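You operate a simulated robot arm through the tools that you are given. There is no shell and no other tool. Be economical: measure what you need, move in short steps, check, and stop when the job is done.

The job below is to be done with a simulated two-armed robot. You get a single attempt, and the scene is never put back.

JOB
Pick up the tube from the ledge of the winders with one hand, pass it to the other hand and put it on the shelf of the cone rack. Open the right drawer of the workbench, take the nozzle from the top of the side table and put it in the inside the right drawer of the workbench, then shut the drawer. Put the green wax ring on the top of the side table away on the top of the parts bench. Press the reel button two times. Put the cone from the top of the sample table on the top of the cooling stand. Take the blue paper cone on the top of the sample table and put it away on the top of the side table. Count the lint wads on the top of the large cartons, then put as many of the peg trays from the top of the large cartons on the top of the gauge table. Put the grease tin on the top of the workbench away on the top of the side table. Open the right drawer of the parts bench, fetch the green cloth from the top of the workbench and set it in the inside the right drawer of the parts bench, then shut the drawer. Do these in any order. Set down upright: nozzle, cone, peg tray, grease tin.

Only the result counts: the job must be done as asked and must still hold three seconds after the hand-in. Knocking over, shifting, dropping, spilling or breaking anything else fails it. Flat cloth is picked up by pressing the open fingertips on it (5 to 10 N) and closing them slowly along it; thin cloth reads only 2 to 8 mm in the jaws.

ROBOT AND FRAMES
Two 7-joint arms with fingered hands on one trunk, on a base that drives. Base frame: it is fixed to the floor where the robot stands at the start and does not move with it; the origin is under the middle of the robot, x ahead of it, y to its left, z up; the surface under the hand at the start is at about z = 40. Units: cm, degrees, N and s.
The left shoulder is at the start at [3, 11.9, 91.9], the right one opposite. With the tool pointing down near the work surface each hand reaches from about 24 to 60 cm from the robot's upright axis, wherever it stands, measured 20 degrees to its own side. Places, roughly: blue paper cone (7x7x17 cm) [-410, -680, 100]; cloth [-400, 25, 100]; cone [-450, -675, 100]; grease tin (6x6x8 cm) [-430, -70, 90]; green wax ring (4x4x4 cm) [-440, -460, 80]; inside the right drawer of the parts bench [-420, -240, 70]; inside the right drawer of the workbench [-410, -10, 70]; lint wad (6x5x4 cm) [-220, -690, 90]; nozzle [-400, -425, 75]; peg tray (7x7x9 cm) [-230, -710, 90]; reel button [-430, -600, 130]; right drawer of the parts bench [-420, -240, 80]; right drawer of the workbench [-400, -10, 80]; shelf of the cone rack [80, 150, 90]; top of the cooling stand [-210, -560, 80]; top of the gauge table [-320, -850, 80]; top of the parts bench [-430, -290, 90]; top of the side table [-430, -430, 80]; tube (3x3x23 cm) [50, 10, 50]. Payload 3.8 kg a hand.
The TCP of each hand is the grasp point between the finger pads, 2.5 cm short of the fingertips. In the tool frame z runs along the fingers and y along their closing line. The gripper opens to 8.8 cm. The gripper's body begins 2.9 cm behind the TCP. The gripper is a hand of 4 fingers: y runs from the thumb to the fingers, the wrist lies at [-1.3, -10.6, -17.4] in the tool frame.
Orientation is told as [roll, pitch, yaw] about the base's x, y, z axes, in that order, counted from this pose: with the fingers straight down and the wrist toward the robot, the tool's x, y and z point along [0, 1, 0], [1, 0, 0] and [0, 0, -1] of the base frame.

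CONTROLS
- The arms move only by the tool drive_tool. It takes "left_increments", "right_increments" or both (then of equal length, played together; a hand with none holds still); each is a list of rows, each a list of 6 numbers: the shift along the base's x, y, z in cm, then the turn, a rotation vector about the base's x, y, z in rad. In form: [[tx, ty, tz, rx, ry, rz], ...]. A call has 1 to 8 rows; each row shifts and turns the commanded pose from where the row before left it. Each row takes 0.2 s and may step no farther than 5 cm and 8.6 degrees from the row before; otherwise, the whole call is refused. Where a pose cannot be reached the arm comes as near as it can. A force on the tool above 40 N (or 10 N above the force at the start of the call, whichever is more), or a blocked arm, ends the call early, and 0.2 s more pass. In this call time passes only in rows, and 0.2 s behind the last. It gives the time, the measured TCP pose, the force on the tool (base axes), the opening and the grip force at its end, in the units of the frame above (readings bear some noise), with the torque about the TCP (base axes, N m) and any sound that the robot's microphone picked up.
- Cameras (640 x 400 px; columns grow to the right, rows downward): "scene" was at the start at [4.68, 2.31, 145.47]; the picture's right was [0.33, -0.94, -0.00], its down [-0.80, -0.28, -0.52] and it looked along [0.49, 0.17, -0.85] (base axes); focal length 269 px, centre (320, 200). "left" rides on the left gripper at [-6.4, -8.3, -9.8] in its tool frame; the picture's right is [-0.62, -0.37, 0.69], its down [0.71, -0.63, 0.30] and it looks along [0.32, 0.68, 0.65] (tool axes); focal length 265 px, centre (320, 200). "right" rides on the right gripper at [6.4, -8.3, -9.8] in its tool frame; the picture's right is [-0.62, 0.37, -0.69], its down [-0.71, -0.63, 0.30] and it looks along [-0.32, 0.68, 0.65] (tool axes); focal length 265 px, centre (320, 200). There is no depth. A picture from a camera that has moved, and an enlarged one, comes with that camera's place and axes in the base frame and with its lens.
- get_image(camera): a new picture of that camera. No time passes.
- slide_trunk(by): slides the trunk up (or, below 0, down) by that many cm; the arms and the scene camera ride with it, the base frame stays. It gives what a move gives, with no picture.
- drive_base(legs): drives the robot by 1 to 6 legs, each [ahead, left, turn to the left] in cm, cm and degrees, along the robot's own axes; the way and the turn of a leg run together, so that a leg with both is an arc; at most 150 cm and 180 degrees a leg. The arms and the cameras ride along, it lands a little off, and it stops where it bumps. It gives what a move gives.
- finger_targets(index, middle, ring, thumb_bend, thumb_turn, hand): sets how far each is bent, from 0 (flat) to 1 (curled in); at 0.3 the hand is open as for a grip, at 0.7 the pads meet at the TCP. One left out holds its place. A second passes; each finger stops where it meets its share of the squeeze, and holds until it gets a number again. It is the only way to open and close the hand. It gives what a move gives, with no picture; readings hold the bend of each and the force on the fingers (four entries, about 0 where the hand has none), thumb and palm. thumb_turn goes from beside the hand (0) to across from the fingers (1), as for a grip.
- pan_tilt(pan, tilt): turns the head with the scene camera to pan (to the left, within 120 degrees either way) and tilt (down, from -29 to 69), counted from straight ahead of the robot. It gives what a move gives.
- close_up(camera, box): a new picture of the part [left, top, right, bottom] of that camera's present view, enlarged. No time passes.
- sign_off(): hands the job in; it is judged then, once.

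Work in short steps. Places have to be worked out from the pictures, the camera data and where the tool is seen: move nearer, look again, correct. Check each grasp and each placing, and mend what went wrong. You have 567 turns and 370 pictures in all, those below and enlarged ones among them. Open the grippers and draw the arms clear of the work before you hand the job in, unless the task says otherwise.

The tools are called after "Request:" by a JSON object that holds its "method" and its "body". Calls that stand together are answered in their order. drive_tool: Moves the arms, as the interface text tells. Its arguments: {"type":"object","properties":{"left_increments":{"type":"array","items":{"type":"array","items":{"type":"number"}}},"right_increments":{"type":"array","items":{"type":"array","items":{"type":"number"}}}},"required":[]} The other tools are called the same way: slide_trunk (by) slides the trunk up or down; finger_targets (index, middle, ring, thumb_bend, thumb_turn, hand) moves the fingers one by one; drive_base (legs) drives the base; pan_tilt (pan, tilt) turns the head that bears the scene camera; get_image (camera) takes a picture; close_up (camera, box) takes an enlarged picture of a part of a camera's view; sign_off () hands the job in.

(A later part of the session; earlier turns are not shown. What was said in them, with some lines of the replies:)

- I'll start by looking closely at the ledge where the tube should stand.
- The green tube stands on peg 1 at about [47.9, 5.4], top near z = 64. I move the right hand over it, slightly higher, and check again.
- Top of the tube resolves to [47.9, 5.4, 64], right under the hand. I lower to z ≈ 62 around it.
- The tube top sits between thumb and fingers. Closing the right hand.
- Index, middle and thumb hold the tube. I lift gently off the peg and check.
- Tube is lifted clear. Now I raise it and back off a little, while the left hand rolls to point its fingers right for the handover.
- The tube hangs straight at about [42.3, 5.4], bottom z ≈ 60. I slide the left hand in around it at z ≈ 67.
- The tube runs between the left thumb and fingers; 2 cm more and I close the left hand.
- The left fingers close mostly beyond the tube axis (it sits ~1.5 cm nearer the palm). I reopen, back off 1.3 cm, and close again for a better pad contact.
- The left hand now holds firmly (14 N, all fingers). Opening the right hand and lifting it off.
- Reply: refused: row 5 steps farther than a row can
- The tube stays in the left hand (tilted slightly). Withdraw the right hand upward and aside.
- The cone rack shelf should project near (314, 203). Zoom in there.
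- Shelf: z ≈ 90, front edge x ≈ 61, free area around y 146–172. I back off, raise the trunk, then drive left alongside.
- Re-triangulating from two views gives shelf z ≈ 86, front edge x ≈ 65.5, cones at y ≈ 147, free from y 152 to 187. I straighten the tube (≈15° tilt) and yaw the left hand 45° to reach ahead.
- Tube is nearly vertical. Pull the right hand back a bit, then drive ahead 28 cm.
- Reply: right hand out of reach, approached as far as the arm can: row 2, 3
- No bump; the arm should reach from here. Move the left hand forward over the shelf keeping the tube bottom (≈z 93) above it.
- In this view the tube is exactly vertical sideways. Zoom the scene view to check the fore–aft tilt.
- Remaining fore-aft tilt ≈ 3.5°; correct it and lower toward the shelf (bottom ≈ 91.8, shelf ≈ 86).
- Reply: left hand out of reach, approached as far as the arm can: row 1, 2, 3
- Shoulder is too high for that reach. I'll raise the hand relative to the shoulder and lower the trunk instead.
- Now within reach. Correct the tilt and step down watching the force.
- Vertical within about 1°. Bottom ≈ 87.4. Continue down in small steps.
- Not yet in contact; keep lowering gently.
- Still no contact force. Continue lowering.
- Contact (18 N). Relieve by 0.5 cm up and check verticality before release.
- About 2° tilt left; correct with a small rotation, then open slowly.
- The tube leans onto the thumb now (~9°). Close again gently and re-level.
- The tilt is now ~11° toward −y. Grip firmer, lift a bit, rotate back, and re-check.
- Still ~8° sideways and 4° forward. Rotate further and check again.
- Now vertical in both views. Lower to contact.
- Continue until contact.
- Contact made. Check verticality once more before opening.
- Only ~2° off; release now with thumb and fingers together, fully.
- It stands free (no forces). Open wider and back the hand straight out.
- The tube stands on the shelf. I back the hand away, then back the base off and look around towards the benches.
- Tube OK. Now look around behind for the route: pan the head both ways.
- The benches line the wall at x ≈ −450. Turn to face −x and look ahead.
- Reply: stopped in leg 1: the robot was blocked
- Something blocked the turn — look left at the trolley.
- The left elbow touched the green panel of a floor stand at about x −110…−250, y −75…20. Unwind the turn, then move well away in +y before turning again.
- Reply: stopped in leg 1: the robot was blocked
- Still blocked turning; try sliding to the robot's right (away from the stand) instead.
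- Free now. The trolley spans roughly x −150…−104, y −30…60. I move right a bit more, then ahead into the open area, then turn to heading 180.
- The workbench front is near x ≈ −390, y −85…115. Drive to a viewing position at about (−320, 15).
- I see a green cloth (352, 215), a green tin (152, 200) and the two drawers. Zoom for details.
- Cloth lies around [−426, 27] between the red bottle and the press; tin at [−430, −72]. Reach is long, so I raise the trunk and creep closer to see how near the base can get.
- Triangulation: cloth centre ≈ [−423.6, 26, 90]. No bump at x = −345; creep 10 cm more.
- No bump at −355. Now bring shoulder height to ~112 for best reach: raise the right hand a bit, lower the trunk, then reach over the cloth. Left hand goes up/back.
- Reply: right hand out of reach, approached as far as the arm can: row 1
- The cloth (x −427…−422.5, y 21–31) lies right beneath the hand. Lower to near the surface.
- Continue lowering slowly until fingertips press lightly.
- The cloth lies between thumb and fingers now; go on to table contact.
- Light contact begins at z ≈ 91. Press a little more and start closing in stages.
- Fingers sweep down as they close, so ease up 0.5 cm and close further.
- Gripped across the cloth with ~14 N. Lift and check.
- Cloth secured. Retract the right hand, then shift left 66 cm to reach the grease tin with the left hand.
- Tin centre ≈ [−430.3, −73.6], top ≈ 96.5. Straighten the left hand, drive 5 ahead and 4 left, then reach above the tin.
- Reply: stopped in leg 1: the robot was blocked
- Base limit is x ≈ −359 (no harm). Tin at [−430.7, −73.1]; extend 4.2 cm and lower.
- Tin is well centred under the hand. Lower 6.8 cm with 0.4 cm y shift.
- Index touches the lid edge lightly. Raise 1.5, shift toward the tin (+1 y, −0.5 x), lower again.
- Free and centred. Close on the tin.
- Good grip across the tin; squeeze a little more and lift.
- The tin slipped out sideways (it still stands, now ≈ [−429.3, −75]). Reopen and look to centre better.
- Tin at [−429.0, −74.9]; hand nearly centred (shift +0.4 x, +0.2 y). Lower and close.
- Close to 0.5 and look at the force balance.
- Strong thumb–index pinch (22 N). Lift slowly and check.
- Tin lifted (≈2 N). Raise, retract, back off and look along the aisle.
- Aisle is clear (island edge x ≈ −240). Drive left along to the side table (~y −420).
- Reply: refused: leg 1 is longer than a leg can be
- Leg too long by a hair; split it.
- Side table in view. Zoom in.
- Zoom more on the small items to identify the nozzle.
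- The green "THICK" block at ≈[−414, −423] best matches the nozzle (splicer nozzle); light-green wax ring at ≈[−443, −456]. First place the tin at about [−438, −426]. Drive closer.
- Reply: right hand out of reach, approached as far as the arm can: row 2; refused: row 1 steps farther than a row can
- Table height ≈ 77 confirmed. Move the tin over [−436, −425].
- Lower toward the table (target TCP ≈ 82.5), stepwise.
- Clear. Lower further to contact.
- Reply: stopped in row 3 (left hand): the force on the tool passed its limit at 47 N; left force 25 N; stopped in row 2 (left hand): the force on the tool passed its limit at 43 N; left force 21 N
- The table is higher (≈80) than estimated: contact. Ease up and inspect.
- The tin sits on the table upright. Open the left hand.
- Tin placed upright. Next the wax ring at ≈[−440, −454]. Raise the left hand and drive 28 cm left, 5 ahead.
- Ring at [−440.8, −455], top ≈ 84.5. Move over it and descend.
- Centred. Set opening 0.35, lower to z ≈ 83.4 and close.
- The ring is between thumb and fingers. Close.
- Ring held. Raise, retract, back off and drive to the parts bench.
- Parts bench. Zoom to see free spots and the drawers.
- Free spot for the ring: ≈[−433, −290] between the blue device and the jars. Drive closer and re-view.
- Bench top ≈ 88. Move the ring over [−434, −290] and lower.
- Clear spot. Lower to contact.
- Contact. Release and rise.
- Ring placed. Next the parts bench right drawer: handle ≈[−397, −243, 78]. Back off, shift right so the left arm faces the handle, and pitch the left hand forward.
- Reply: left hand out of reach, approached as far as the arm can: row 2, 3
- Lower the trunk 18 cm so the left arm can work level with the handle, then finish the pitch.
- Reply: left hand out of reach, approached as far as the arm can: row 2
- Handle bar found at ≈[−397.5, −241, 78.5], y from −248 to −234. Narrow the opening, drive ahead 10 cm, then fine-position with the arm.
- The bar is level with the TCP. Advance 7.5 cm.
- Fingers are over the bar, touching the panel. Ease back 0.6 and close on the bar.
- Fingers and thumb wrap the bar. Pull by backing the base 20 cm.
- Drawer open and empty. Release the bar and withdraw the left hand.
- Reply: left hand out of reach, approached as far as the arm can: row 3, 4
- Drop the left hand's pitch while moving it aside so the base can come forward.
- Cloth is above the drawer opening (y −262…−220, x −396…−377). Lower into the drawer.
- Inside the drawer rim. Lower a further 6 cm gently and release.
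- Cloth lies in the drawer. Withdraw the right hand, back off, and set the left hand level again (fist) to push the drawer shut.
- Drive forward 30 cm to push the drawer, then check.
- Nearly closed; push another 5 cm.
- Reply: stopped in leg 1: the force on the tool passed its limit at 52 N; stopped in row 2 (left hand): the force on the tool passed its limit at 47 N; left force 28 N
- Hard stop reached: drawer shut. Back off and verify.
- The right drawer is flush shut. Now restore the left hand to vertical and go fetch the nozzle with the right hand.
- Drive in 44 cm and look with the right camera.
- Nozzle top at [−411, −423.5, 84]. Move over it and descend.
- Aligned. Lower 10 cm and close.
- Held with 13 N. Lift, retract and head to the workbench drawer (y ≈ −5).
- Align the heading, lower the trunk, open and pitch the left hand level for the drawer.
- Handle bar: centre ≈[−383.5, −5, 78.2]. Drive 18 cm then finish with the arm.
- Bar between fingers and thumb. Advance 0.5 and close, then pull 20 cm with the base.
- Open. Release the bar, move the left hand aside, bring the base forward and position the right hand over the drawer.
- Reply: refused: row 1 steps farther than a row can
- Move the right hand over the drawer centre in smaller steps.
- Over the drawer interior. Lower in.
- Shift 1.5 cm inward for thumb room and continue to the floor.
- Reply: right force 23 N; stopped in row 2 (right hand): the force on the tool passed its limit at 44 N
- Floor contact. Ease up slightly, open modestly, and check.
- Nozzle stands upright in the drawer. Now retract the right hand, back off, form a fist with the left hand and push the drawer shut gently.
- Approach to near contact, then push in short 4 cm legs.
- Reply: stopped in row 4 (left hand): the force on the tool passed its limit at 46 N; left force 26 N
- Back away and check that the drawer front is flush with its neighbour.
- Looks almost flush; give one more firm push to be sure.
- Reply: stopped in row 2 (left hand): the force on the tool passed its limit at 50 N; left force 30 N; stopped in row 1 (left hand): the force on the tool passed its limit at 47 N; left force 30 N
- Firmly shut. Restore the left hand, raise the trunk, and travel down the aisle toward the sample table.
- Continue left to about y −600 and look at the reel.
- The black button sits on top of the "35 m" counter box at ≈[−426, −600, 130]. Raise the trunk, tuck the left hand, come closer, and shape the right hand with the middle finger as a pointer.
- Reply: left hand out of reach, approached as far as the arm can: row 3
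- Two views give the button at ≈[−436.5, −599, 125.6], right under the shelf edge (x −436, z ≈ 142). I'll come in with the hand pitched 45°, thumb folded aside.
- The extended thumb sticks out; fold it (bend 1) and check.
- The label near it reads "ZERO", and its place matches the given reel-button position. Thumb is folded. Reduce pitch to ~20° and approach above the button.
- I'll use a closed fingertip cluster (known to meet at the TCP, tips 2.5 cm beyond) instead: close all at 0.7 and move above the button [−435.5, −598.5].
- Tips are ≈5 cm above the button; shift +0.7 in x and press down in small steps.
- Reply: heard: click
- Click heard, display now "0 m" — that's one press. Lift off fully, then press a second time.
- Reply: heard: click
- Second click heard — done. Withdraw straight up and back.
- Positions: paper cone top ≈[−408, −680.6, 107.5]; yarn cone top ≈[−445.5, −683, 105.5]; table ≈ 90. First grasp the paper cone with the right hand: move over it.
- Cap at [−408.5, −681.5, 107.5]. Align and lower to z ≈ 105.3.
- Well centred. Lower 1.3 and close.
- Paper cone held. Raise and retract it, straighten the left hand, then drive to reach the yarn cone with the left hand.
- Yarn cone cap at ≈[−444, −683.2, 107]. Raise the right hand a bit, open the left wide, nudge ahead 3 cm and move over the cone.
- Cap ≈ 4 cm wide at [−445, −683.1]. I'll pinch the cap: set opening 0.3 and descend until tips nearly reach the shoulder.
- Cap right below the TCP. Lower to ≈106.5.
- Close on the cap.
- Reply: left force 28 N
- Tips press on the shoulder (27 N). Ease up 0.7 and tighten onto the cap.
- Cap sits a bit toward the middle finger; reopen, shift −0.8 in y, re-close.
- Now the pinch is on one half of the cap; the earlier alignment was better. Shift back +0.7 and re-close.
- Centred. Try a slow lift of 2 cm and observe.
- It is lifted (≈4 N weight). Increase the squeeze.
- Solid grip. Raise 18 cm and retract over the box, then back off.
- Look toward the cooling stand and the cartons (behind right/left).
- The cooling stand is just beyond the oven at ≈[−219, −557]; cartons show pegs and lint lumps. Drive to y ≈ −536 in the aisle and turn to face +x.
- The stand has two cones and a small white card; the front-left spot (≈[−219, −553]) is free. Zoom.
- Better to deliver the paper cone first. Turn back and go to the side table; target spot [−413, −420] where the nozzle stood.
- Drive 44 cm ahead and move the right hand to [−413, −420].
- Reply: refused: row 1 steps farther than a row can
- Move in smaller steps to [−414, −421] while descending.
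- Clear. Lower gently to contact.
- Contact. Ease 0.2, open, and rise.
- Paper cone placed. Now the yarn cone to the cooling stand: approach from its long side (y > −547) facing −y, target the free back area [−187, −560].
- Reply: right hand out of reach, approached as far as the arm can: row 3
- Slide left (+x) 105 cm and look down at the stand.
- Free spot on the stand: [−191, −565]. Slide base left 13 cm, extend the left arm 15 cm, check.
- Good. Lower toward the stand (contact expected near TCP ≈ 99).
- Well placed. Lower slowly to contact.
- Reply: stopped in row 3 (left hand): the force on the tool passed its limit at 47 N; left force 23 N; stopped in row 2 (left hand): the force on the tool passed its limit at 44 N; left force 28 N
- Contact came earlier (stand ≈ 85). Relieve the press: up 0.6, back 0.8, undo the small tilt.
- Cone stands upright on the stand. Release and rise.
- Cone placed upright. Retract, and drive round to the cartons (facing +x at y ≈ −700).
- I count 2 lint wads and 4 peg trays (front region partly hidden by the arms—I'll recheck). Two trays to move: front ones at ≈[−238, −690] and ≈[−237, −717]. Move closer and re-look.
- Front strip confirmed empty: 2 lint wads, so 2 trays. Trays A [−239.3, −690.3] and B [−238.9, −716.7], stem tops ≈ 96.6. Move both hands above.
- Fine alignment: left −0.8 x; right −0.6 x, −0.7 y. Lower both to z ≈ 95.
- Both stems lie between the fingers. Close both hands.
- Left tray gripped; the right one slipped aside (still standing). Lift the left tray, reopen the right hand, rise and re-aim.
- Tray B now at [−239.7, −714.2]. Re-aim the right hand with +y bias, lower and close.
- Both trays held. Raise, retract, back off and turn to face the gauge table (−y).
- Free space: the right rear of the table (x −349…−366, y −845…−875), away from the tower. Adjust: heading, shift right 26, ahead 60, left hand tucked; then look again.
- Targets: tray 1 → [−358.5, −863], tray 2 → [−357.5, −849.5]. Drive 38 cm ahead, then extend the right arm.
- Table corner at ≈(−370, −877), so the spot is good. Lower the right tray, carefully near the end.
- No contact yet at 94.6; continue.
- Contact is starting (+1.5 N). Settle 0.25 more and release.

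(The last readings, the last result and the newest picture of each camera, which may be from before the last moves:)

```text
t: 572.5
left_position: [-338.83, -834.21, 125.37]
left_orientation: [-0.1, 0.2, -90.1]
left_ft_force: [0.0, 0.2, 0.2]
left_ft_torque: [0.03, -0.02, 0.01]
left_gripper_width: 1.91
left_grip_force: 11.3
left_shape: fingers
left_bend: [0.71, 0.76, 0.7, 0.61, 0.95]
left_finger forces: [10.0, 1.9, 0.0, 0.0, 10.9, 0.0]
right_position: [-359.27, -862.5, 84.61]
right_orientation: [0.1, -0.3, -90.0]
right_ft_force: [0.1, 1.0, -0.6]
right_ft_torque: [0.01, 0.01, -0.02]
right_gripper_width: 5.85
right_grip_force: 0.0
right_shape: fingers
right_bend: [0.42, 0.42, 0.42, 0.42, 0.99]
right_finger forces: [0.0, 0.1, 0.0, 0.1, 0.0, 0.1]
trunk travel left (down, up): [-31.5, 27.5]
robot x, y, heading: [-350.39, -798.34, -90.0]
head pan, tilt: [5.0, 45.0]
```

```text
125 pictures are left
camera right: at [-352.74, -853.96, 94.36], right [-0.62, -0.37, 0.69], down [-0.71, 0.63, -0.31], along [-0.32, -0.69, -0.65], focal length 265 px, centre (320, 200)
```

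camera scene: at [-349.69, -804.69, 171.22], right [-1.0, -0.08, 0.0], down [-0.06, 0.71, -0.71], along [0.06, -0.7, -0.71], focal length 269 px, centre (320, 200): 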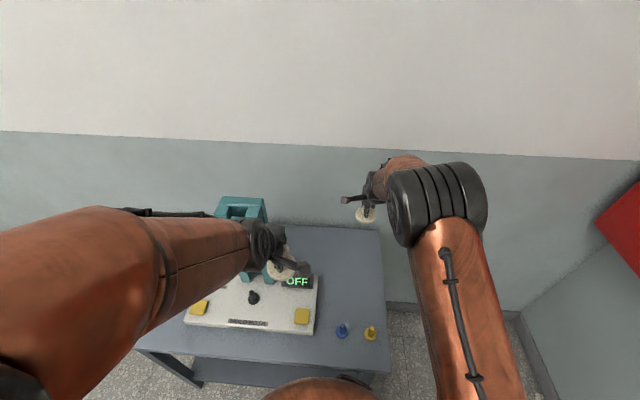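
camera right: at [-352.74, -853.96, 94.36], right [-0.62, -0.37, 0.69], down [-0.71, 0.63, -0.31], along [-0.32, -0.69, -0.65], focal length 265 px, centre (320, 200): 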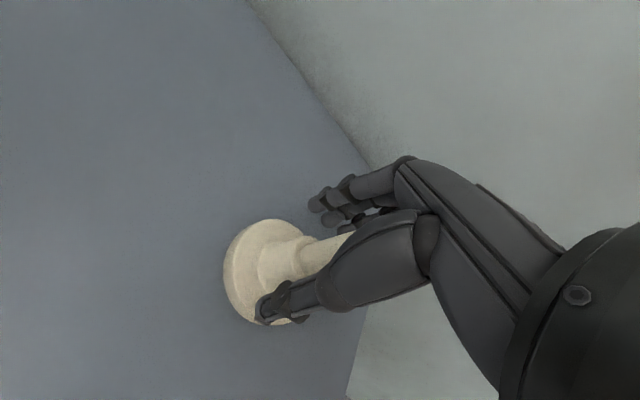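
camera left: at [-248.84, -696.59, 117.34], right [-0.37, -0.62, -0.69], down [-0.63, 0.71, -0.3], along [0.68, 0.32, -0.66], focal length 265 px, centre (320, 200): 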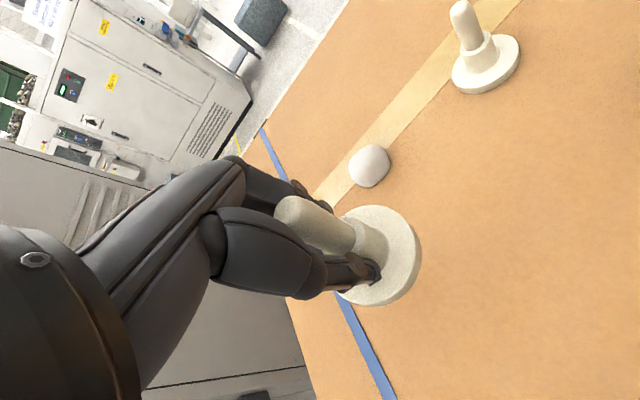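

Tray 1 stands. Raise/retract the right hand, shift the base right 18.7 cm, and place tray 2 with the left hand at [−357.5, −849].

Request:
{"method": "drive_tool", "body": {"right_increments": [[0, 0, 2, 0, 0, 0], [0, 0, 4, 0, 0, 0], [0, 0, 5, 0, 0, 0], [0, 0, 5, 0, 0, 0], [0, 0, 5, 0, 0, 0], [0, 0, 5, 0, 0, 0], [0, 4.5, 2, 0, 0, 0], [0, 4.5, 0, 0, 0, 0]]}}

Request:
{"method": "drive_tool", "body": {"right_increments": [[-2, 4.5, 0, 0, 0, 0], [-2, 4.5, 0, 0, 0, 0]]}}

Request:
{"method": "drive_base", "body": {"legs": [[0, -18.7, 0]]}}

Request:
{"method": "get_image", "body": {"camera": "left"}}

Request:
{"method": "get_image", "body": {"camera": "scene"}}

```text
t: 574.3
left_position: [-338.75, -834.06, 125.42]
left_orientation: [-0.2, 0.2, -90.0]
left_ft_force: [0.0, -0.4, -1.2]
left_ft_torque: [-0.03, 0.0, 0.02]
left_gripper_width: 1.93
left_grip_force: 11.8
left_shape: fingers
left_bend: [0.71, 0.76, 0.7, 0.61, 0.95]
left_finger forces: [10.0, 1.9, 0.1, 0.1, 11.0, 0.0]
right_position: [-359.34, -853.49, 112.87]
right_orientation: [0.1, -0.4, -89.9]
right_ft_force: [0.2, -0.3, 0.0]
right_ft_torque: [0.01, -0.03, -0.02]
right_gripper_width: 5.87
right_grip_force: 0.1
right_shape: fingers
right_bend: [0.42, 0.42, 0.42, 0.42, 0.99]
right_finger forces: [0.0, 0.1, 0.1, 0.0, 0.0, 0.0]
trunk travel left (down, up): [-31.5, 27.5]
robot x, y, heading: [-350.55, -798.52, -90.2]
head pan, tilt: [5.0, 45.0]
```

```text
t: 574.9
left_position: [-338.95, -834.14, 125.24]
left_orientation: [0.0, 0.2, -90.0]
left_ft_force: [0.1, -1.0, -1.1]
left_ft_torque: [0.03, -0.02, 0.01]
left_gripper_width: 1.89
left_grip_force: 11.4
left_shape: fingers
left_bend: [0.71, 0.76, 0.7, 0.61, 0.95]
left_finger forces: [10.0, 1.9, 0.0, 0.0, 11.0, 0.2]
right_position: [-363.44, -844.31, 112.91]
right_orientation: [0.2, -0.3, -90.0]
right_ft_force: [-0.1, 0.6, -0.5]
right_ft_torque: [-0.03, -0.01, -0.02]
right_gripper_width: 5.88
right_grip_force: 0.0
right_shape: fingers
right_bend: [0.42, 0.42, 0.42, 0.42, 0.99]
right_finger forces: [0.0, 0.0, 0.0, 0.0, 0.0, 0.0]
trunk travel left (down, up): [-31.5, 27.5]
robot x, y, heading: [-350.71, -798.29, -90.2]
head pan, tilt: [5.0, 45.0]
```

```text
t: 576.5
left_position: [-357.71, -834.19, 125.31]
left_orientation: [0.0, 0.2, -90.0]
left_ft_force: [0.0, -0.1, -1.3]
left_ft_torque: [0.01, -0.03, 0.0]
left_gripper_width: 1.89
left_grip_force: 11.6
left_shape: fingers
left_bend: [0.71, 0.76, 0.7, 0.61, 0.95]
left_finger forces: [10.0, 1.9, 0.0, 0.0, 11.0, 0.1]
right_position: [-382.08, -844.61, 112.86]
right_orientation: [0.2, -0.3, -90.0]
right_ft_force: [0.1, -0.3, -0.4]
right_ft_torque: [-0.01, -0.01, 0.03]
right_gripper_width: 5.86
right_grip_force: 0.0
right_shape: fingers
right_bend: [0.42, 0.42, 0.42, 0.42, 0.99]
right_finger forces: [0.0, 0.0, 0.1, 0.0, 0.0, 0.1]
trunk travel left (down, up): [-31.5, 27.5]
robot x, y, heading: [-369.49, -798.33, -90.1]
head pan, tilt: [5.0, 45.0]
```

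```text
124 pictures are left
camera left: at [-364.04, -825.9, 135.21], right [-0.62, 0.37, -0.69], down [0.71, 0.63, -0.3], along [0.32, -0.68, -0.66], focal length 265 px, centre (320, 200)
```

left: 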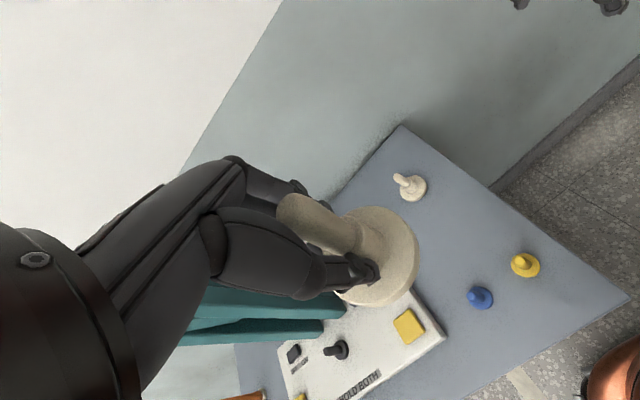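

```text
123 pictures are left
camera scene: at [-368.61, -804.47, 171.23], right [-1.0, -0.09, 0.0], down [-0.06, 0.7, -0.71], along [0.06, -0.7, -0.71], focal length 269 px, centre (320, 200)
```

scene: 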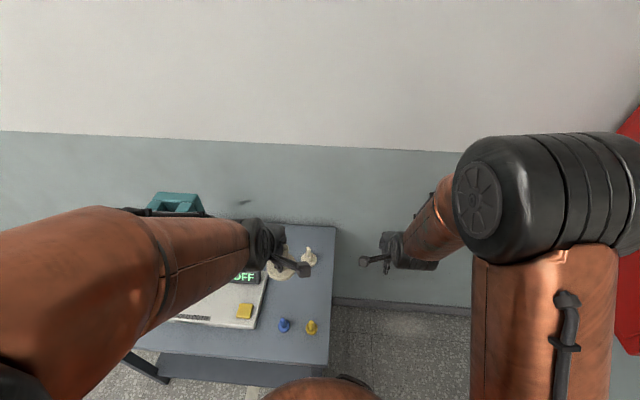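

Extend the left arm to y ≈ −848.5 and lower to just above contact (expected ≈ 84.9).

Request:
{"method": "drive_tool", "body": {"left_increments": [[0, -4, 0, 0, 0, 0], [0, -4, 0, 0, 0, 0], [0, -4, 0, 0, 0, 0], [0, -2.4, -2, 0, 0, 0], [0, 0, -5, 0, 0, 0], [0, 0, -5, 0, 0, 0], [0, 0, -5, 0, 0, 0], [0, 0, -5, 0, 0, 0]]}}

Request:
{"method": "get_image", "body": {"camera": "left"}}

Request:
{"method": "close_up", "body": {"camera": "scene", "box": [210, 210, 370, 350]}}

```text
t: 578.3
left_position: [-357.53, -848.63, 103.26]
left_orientation: [-0.3, 0.2, -89.9]
left_ft_force: [-0.6, -1.0, -1.0]
left_ft_torque: [-0.02, 0.03, -0.01]
left_gripper_width: 1.89
left_grip_force: 11.1
left_shape: fingers
left_bend: [0.71, 0.76, 0.7, 0.61, 0.95]
left_finger forces: [9.9, 1.5, 0.0, 0.1, 10.9, 0.1]
right_position: [-381.97, -844.65, 112.9]
right_orientation: [0.1, -0.2, -89.9]
right_ft_force: [0.2, 0.0, 0.5]
right_ft_torque: [0.01, -0.03, 0.0]
right_gripper_width: 5.87
right_grip_force: 0.1
right_shape: fingers
right_bend: [0.42, 0.42, 0.42, 0.42, 0.99]
right_finger forces: [0.0, 0.0, 0.1, 0.0, 0.0, 0.0]
trunk travel left (down, up): [-31.5, 27.5]
robot x, y, heading: [-369.58, -798.41, -90.0]
head pan, tilt: [5.0, 45.0]
```

```text
122 pictures are left
camera left: at [-363.99, -840.4, 113.07], right [-0.62, 0.37, -0.69], down [0.71, 0.63, -0.3], along [0.32, -0.68, -0.66], focal length 265 px, centre (320, 200)
```

left: 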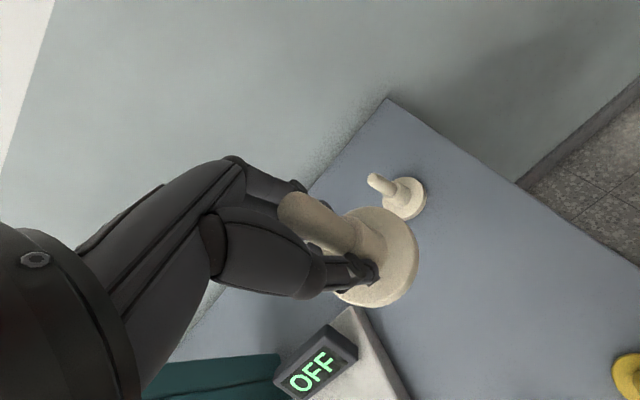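

```text
2.86 times, centred on (290, 280) of scene
camera zoom: at [-368.45, -804.64, 171.22], right [-1.0, -0.09, 0.0], down [-0.06, 0.71, -0.71], along [0.06, -0.7, -0.71], focal length 770 px, centre (406, -29)
```

zoom: 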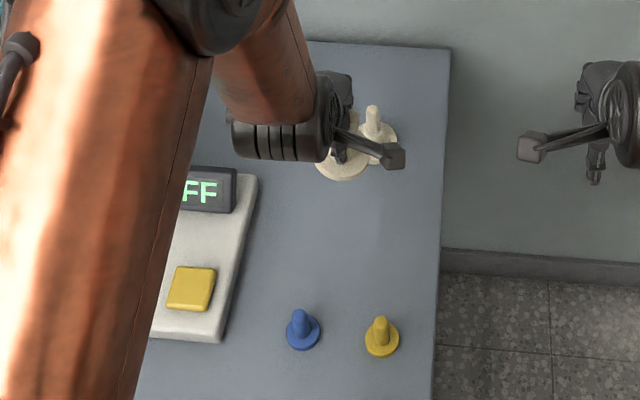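

Request:
{"method": "drive_tool", "body": {"left_increments": [[0, 0.3, -4, 0, 0, 0], [0, 0.3, -4, 0, 0, 0], [0, 0, -4, 0, 0, 0], [0, 0, -3.5, 0, 0, 0]]}}

Request:
{"method": "get_image", "body": {"camera": "left"}}

```text
t: 579.3
left_position: [-357.78, -848.05, 87.75]
left_orientation: [-0.2, 0.1, -89.8]
left_ft_force: [0.7, 0.2, -1.3]
left_ft_torque: [0.0, -0.01, 0.01]
left_gripper_width: 1.88
left_grip_force: 11.2
left_shape: fingers
left_bend: [0.71, 0.76, 0.7, 0.61, 0.95]
left_finger forces: [9.9, 1.3, 0.0, 0.0, 10.6, 0.0]
right_position: [-381.96, -844.59, 112.82]
right_orientation: [0.1, -0.2, -89.9]
right_ft_force: [0.1, -0.2, 0.0]
right_ft_torque: [0.0, 0.0, 0.0]
right_gripper_width: 5.85
right_grip_force: 0.2
right_shape: fingers
right_bend: [0.42, 0.42, 0.42, 0.42, 0.99]
right_finger forces: [0.1, 0.0, 0.1, 0.0, 0.0, 0.0]
trunk travel left (down, up): [-31.5, 27.5]
robot x, y, heading: [-369.62, -798.39, -90.0]
head pan, tilt: [5.0, 45.0]
```

```text
120 pictures are left
camera left: at [-364.06, -839.81, 97.6], right [-0.62, 0.37, -0.69], down [0.71, 0.63, -0.3], along [0.32, -0.68, -0.66], focal length 265 px, centre (320, 200)
```

left: 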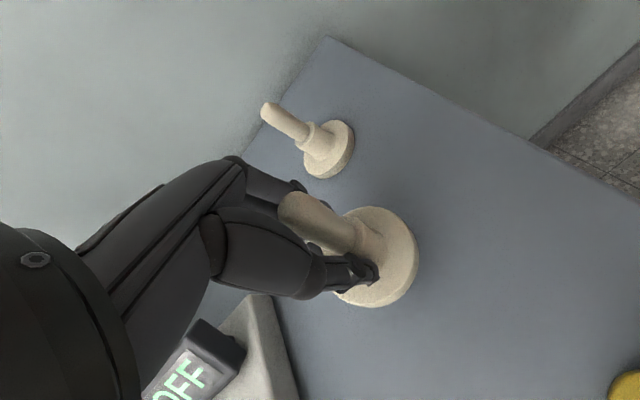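

Request:
{"method": "drive_tool", "body": {"left_increments": [[0, 0, -0.8, 0, 0, 0], [0, 0, -0.7, 0, 0, 0], [0, 0, -0.5, 0, 0, 0]]}}

```text
t: 580.1
left_position: [-357.55, -848.0, 85.73]
left_orientation: [-0.2, 0.3, -89.9]
left_ft_force: [0.1, 0.1, -1.1]
left_ft_torque: [-0.02, 0.0, 0.01]
left_gripper_width: 1.89
left_grip_force: 11.6
left_shape: fingers
left_bend: [0.71, 0.76, 0.7, 0.61, 0.95]
left_finger forces: [9.9, 1.4, 0.1, 0.0, 10.7, 0.0]
right_position: [-381.82, -844.62, 112.8]
right_orientation: [0.1, -0.2, -89.9]
right_ft_force: [0.3, 0.2, -0.1]
right_ft_torque: [0.0, 0.04, -0.01]
right_gripper_width: 5.88
right_grip_force: 0.1
right_shape: fingers
right_bend: [0.42, 0.42, 0.42, 0.42, 0.99]
right_finger forces: [0.0, 0.1, 0.0, 0.0, 0.0, 0.0]
trunk travel left (down, up): [-31.5, 27.5]
robot x, y, heading: [-369.36, -798.46, -90.3]
head pan, tilt: [5.0, 45.0]
```

Request:
{"method": "drive_tool", "body": {"left_increments": [[0, 0, -0.4, 0, 0, 0], [0, 0, -0.3, 0, 0, 0]]}}

```text
t: 580.7
left_position: [-357.48, -848.02, 85.13]
left_orientation: [-0.1, 0.1, -89.9]
left_ft_force: [0.2, 0.9, 2.0]
left_ft_torque: [0.02, 0.04, -0.03]
left_gripper_width: 1.88
left_grip_force: 12.7
left_shape: fingers
left_bend: [0.71, 0.76, 0.7, 0.61, 0.95]
left_finger forces: [10.1, 3.5, 0.1, 0.0, 11.1, 0.1]
right_position: [-382.02, -844.67, 112.85]
right_orientation: [0.1, -0.3, -89.9]
right_ft_force: [-0.2, 0.6, -0.4]
right_ft_torque: [0.02, 0.03, -0.02]
right_gripper_width: 5.89
right_grip_force: 0.1
right_shape: fingers
right_bend: [0.42, 0.42, 0.42, 0.42, 0.99]
right_finger forces: [0.0, 0.1, 0.0, 0.0, 0.1, 0.0]
trunk travel left (down, up): [-31.5, 27.5]
robot x, y, heading: [-369.07, -798.2, -90.1]
head pan, tilt: [5.0, 45.0]
```

Contact. Press 0.2, release, rise and verify.

Request:
{"method": "drive_tool", "body": {"left_increments": [[0, 0, -0.2, 0, 0, 0]]}}

Request:
{"method": "finger_targets", "body": {"hand": "left", "index": 0.42, "middle": 0.42, "ring": 0.42, "thumb_bend": 0.42}}

Request:
{"method": "drive_tool", "body": {"left_increments": [[0, 0, 2, 0, 0, 0], [0, 0, 4, 0, 0, 0], [0, 0, 5, 0, 0, 0], [0, 0, 5, 0, 0, 0], [0, 0, 5, 0, 0, 0], [0, 4, 3, 0, 0, 0], [0, 4.5, 0, 0, 0, 0]]}}

Request:
{"method": "get_image", "body": {"camera": "left"}}

Request:
{"method": "get_image", "body": {"camera": "scene"}}

```text
t: 581.1
left_position: [-357.57, -847.92, 84.84]
left_orientation: [-0.3, 0.2, -89.7]
left_ft_force: [1.4, 0.1, 3.6]
left_ft_torque: [0.08, 0.06, 0.0]
left_gripper_width: 1.86
left_grip_force: 12.9
left_shape: fingers
left_bend: [0.71, 0.75, 0.7, 0.61, 0.95]
left_finger forces: [10.6, 4.1, 0.0, 0.0, 11.2, 0.0]
right_position: [-382.0, -844.55, 112.79]
right_orientation: [0.0, -0.3, -90.0]
right_ft_force: [-0.6, -0.4, -0.5]
right_ft_torque: [0.01, 0.01, 0.01]
right_gripper_width: 5.89
right_grip_force: 0.1
right_shape: fingers
right_bend: [0.42, 0.42, 0.42, 0.42, 0.99]
right_finger forces: [0.0, 0.0, 0.1, 0.1, 0.1, 0.1]
trunk travel left (down, up): [-31.5, 27.5]
robot x, y, heading: [-369.15, -798.32, -90.0]
head pan, tilt: [5.0, 45.0]
```

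```text
t: 582.1
left_position: [-357.55, -848.05, 84.94]
left_orientation: [-0.1, 0.2, -89.9]
left_ft_force: [0.5, 0.7, 0.6]
left_ft_torque: [0.0, 0.01, -0.05]
left_gripper_width: 5.88
left_grip_force: 0.1
left_shape: fingers
left_bend: [0.42, 0.42, 0.42, 0.42, 0.97]
left_finger forces: [0.1, 0.0, 0.0, 0.0, 0.0, 0.0]
right_position: [-382.01, -844.58, 112.89]
right_orientation: [0.1, -0.2, -90.0]
right_ft_force: [-0.6, -0.8, -0.8]
right_ft_torque: [0.0, 0.01, 0.01]
right_gripper_width: 5.86
right_grip_force: 0.0
right_shape: fingers
right_bend: [0.42, 0.42, 0.42, 0.42, 0.99]
right_finger forces: [0.0, 0.1, 0.0, 0.0, 0.2, 0.1]
trunk travel left (down, up): [-31.5, 27.5]
robot x, y, heading: [-369.37, -798.62, -89.9]
head pan, tilt: [5.0, 45.0]
```

```text
t: 583.7
left_position: [-357.56, -839.39, 109.04]
left_orientation: [-0.2, 0.3, -90.1]
left_ft_force: [0.4, 0.2, -0.1]
left_ft_torque: [-0.02, 0.02, -0.01]
left_gripper_width: 5.89
left_grip_force: 0.1
left_shape: fingers
left_bend: [0.42, 0.42, 0.42, 0.42, 0.97]
left_finger forces: [0.0, 0.0, 0.0, 0.0, 0.0, 0.0]
right_position: [-381.99, -844.57, 112.87]
right_orientation: [0.1, -0.4, -89.9]
right_ft_force: [-0.4, 0.2, 0.1]
right_ft_torque: [0.01, -0.04, -0.01]
right_gripper_width: 5.88
right_grip_force: 0.1
right_shape: fingers
right_bend: [0.42, 0.42, 0.42, 0.42, 0.99]
right_finger forces: [0.1, 0.0, 0.0, 0.1, 0.1, 0.1]
trunk travel left (down, up): [-31.5, 27.5]
robot x, y, heading: [-369.81, -798.32, -90.0]
head pan, tilt: [5.0, 45.0]
```

```text
119 pictures are left
camera left: at [-363.95, -831.06, 118.82], right [-0.62, 0.37, -0.69], down [0.71, 0.63, -0.3], along [0.32, -0.68, -0.66], focal length 265 px, centre (320, 200)
```

left: 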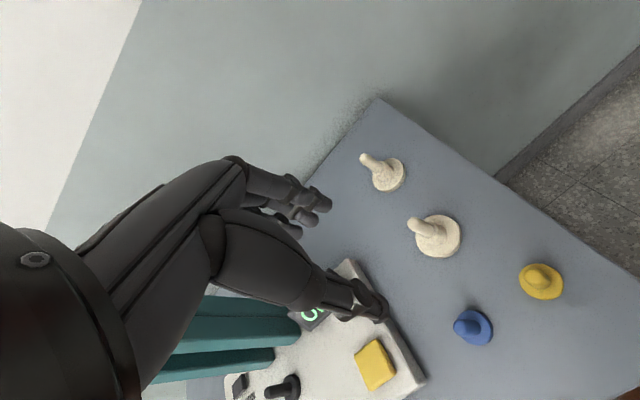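

```text
118 pictures are left
camera scene: at [-368.47, -804.44, 171.23], right [-1.0, -0.09, 0.0], down [-0.06, 0.7, -0.71], along [0.06, -0.7, -0.71], focal length 269 px, centre (320, 200)
```

scene: 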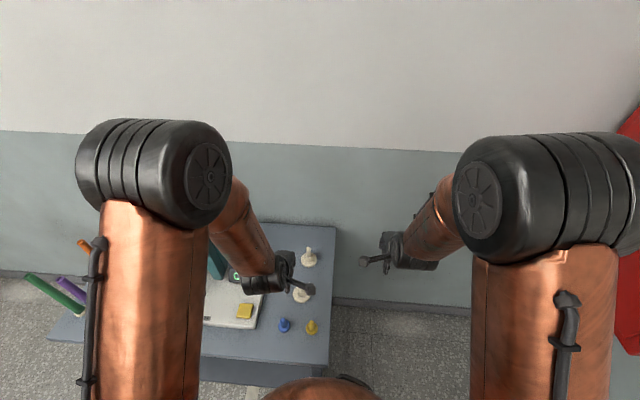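

Both trays stand upright. Open the grippers and back the robot well clear.

Request:
{"method": "drive_base", "body": {"legs": [[-60, 0, 0]]}}

Request:
{"method": "finger_targets", "body": {"hand": "left", "index": 0.3, "middle": 0.3, "ring": 0.3, "thumb_bend": 0.3}}

Request:
{"method": "finger_targets", "body": {"hand": "right", "index": 0.3, "middle": 0.3, "ring": 0.3, "thumb_bend": 0.3}}

Request:
{"method": "pan_tilt", "body": {"pan": 60, "tilt": 30}}

Request:
{"method": "get_image", "body": {"camera": "scene"}}

Request:
{"method": "pan_tilt", "body": {"pan": 0, "tilt": 30}}

Request:
{"method": "get_image", "body": {"camera": "scene"}}

```text
t: 587.1
left_position: [-357.5, -778.85, 108.91]
left_orientation: [-0.1, 0.2, -90.1]
left_ft_force: [-0.8, -0.4, 0.8]
left_ft_torque: [-0.01, 0.0, 0.01]
left_gripper_width: 5.87
left_grip_force: 0.0
left_shape: fingers
left_bend: [0.42, 0.42, 0.42, 0.42, 0.97]
left_finger forces: [0.1, 0.0, 0.1, 0.0, 0.1, 0.0]
right_position: [-381.93, -783.87, 112.76]
right_orientation: [0.1, -0.3, -90.0]
right_ft_force: [0.1, 0.0, -0.2]
right_ft_torque: [0.02, 0.04, 0.02]
right_gripper_width: 5.89
right_grip_force: 0.0
right_shape: fingers
right_bend: [0.42, 0.42, 0.42, 0.42, 0.99]
right_finger forces: [0.1, 0.0, 0.1, 0.0, 0.0, 0.1]
trunk travel left (down, up): [-31.5, 27.5]
robot x, y, heading: [-369.23, -737.66, -90.2]
head pan, tilt: [5.0, 45.0]
```

```text
t: 588.1
left_position: [-357.48, -778.89, 108.98]
left_orientation: [-0.1, 0.3, -90.1]
left_ft_force: [-0.2, -0.6, -1.2]
left_ft_torque: [0.0, -0.04, 0.02]
left_gripper_width: 8.45
left_grip_force: 0.2
left_shape: fingers
left_bend: [0.3, 0.3, 0.3, 0.3, 0.97]
left_finger forces: [0.0, 0.0, 0.0, 0.0, 0.1, 0.0]
right_position: [-381.91, -784.07, 112.78]
right_orientation: [0.1, -0.3, -90.0]
right_ft_force: [1.0, 0.5, -0.5]
right_ft_torque: [-0.02, 0.0, 0.0]
right_gripper_width: 5.88
right_grip_force: 0.0
right_shape: fingers
right_bend: [0.42, 0.42, 0.42, 0.42, 0.99]
right_finger forces: [0.0, 0.0, 0.1, 0.1, 0.0, 0.1]
trunk travel left (down, up): [-31.5, 27.5]
robot x, y, heading: [-369.46, -738.18, -89.7]
head pan, tilt: [5.0, 45.0]
```

```text
t: 589.1
left_position: [-357.3, -779.0, 108.9]
left_orientation: [-0.2, 0.1, -90.1]
left_ft_force: [0.2, -0.2, 0.1]
left_ft_torque: [-0.03, 0.03, 0.03]
left_gripper_width: 8.44
left_grip_force: 0.1
left_shape: fingers
left_bend: [0.3, 0.3, 0.3, 0.3, 0.97]
left_finger forces: [0.0, 0.0, 0.0, 0.1, 0.1, 0.1]
right_position: [-381.93, -784.0, 112.89]
right_orientation: [0.1, -0.3, -90.0]
right_ft_force: [-0.4, -0.1, -0.1]
right_ft_torque: [0.0, -0.04, -0.01]
right_gripper_width: 8.45
right_grip_force: 0.0
right_shape: fingers
right_bend: [0.3, 0.3, 0.3, 0.3, 0.98]
right_finger forces: [0.1, 0.0, 0.1, 0.0, 0.0, 0.0]
trunk travel left (down, up): [-31.5, 27.5]
robot x, y, heading: [-369.25, -737.89, -90.1]
head pan, tilt: [5.0, 45.0]
```

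```text
t: 590.3
left_position: [-357.5, -779.03, 108.92]
left_orientation: [-0.2, 0.2, -90.2]
left_ft_force: [0.3, -0.4, 0.3]
left_ft_torque: [-0.03, 0.01, -0.03]
left_gripper_width: 8.43
left_grip_force: 0.1
left_shape: fingers
left_bend: [0.3, 0.3, 0.3, 0.3, 0.97]
left_finger forces: [0.0, 0.0, 0.1, 0.1, 0.1, 0.0]
right_position: [-381.97, -784.09, 112.74]
right_orientation: [0.1, -0.3, -90.0]
right_ft_force: [0.3, -0.4, 0.2]
right_ft_torque: [0.03, 0.0, 0.01]
right_gripper_width: 8.46
right_grip_force: 0.0
right_shape: fingers
right_bend: [0.3, 0.3, 0.3, 0.3, 0.98]
right_finger forces: [0.0, 0.1, 0.0, 0.0, 0.0, 0.0]
trunk travel left (down, up): [-31.5, 27.5]
robot x, y, heading: [-369.06, -737.85, -90.0]
head pan, tilt: [60.0, 30.0]
```

```text
117 pictures are left
camera scene: at [-361.24, -740.4, 173.49], right [-0.5, -0.86, 0.0], down [-0.43, 0.25, -0.87], along [0.75, -0.44, -0.5], focal length 269 px, centre (320, 200)
```

scene: 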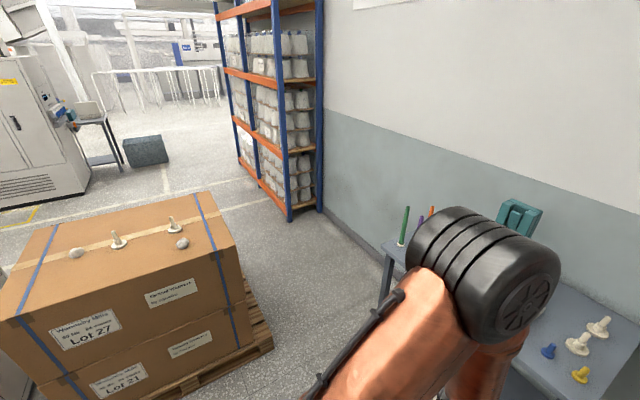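

```text
t: 591.6
left_position: [-357.5, -778.91, 108.9]
left_orientation: [-0.2, 0.2, -90.0]
left_ft_force: [0.0, 0.7, 0.2]
left_ft_torque: [0.0, 0.02, -0.01]
left_gripper_width: 8.43
left_grip_force: 0.0
left_shape: fingers
left_bend: [0.3, 0.3, 0.3, 0.3, 0.97]
left_finger forces: [0.0, 0.0, 0.1, 0.0, 0.1, 0.1]
right_position: [-382.02, -784.11, 112.82]
right_orientation: [0.1, -0.3, -90.0]
right_ft_force: [0.2, 0.3, -1.3]
right_ft_torque: [0.01, -0.04, 0.01]
right_gripper_width: 8.43
right_grip_force: 0.0
right_shape: fingers
right_bend: [0.3, 0.3, 0.3, 0.3, 0.98]
right_finger forces: [0.0, 0.1, 0.1, 0.0, 0.0, 0.0]
trunk travel left (down, up): [-31.5, 27.5]
robot x, y, heading: [-368.89, -738.2, -90.1]
head pan, tilt: [0.0, 30.0]
```

```text
116 pictures are left
camera scene: at [-369.07, -744.89, 173.49], right [-1.0, 0.0, 0.0], down [0.0, 0.5, -0.87], along [0.0, -0.87, -0.5], focal length 269 px, centre (320, 200)
```

scene: 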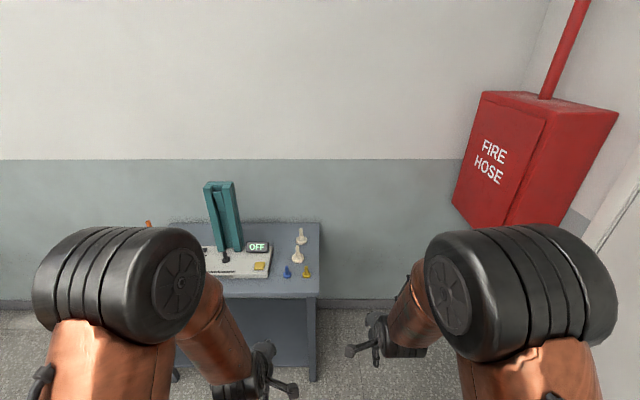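

The carton top shows 2 lint wads and 2 trays left; the other 2 trays are standing on the gauge table. The hands are open and clear, so I hand in.

Request:
{"method": "sign_off", "body": {}}

```text
The job is handed in.
```

I handed the job in with every task carried out; the result of the check is not known. Three points to note:

- **Nozzle:** I took the green block marked "THICK" on the side table as the nozzle, going by its rough position.
- **Reel button:** the button I pressed is marked "ZERO". I heard two clicks.
- **Trolley:** early on, while turning, the left elbow touched the green trolley near the winders. The base stopped against it, and I saw no sign that it moved.
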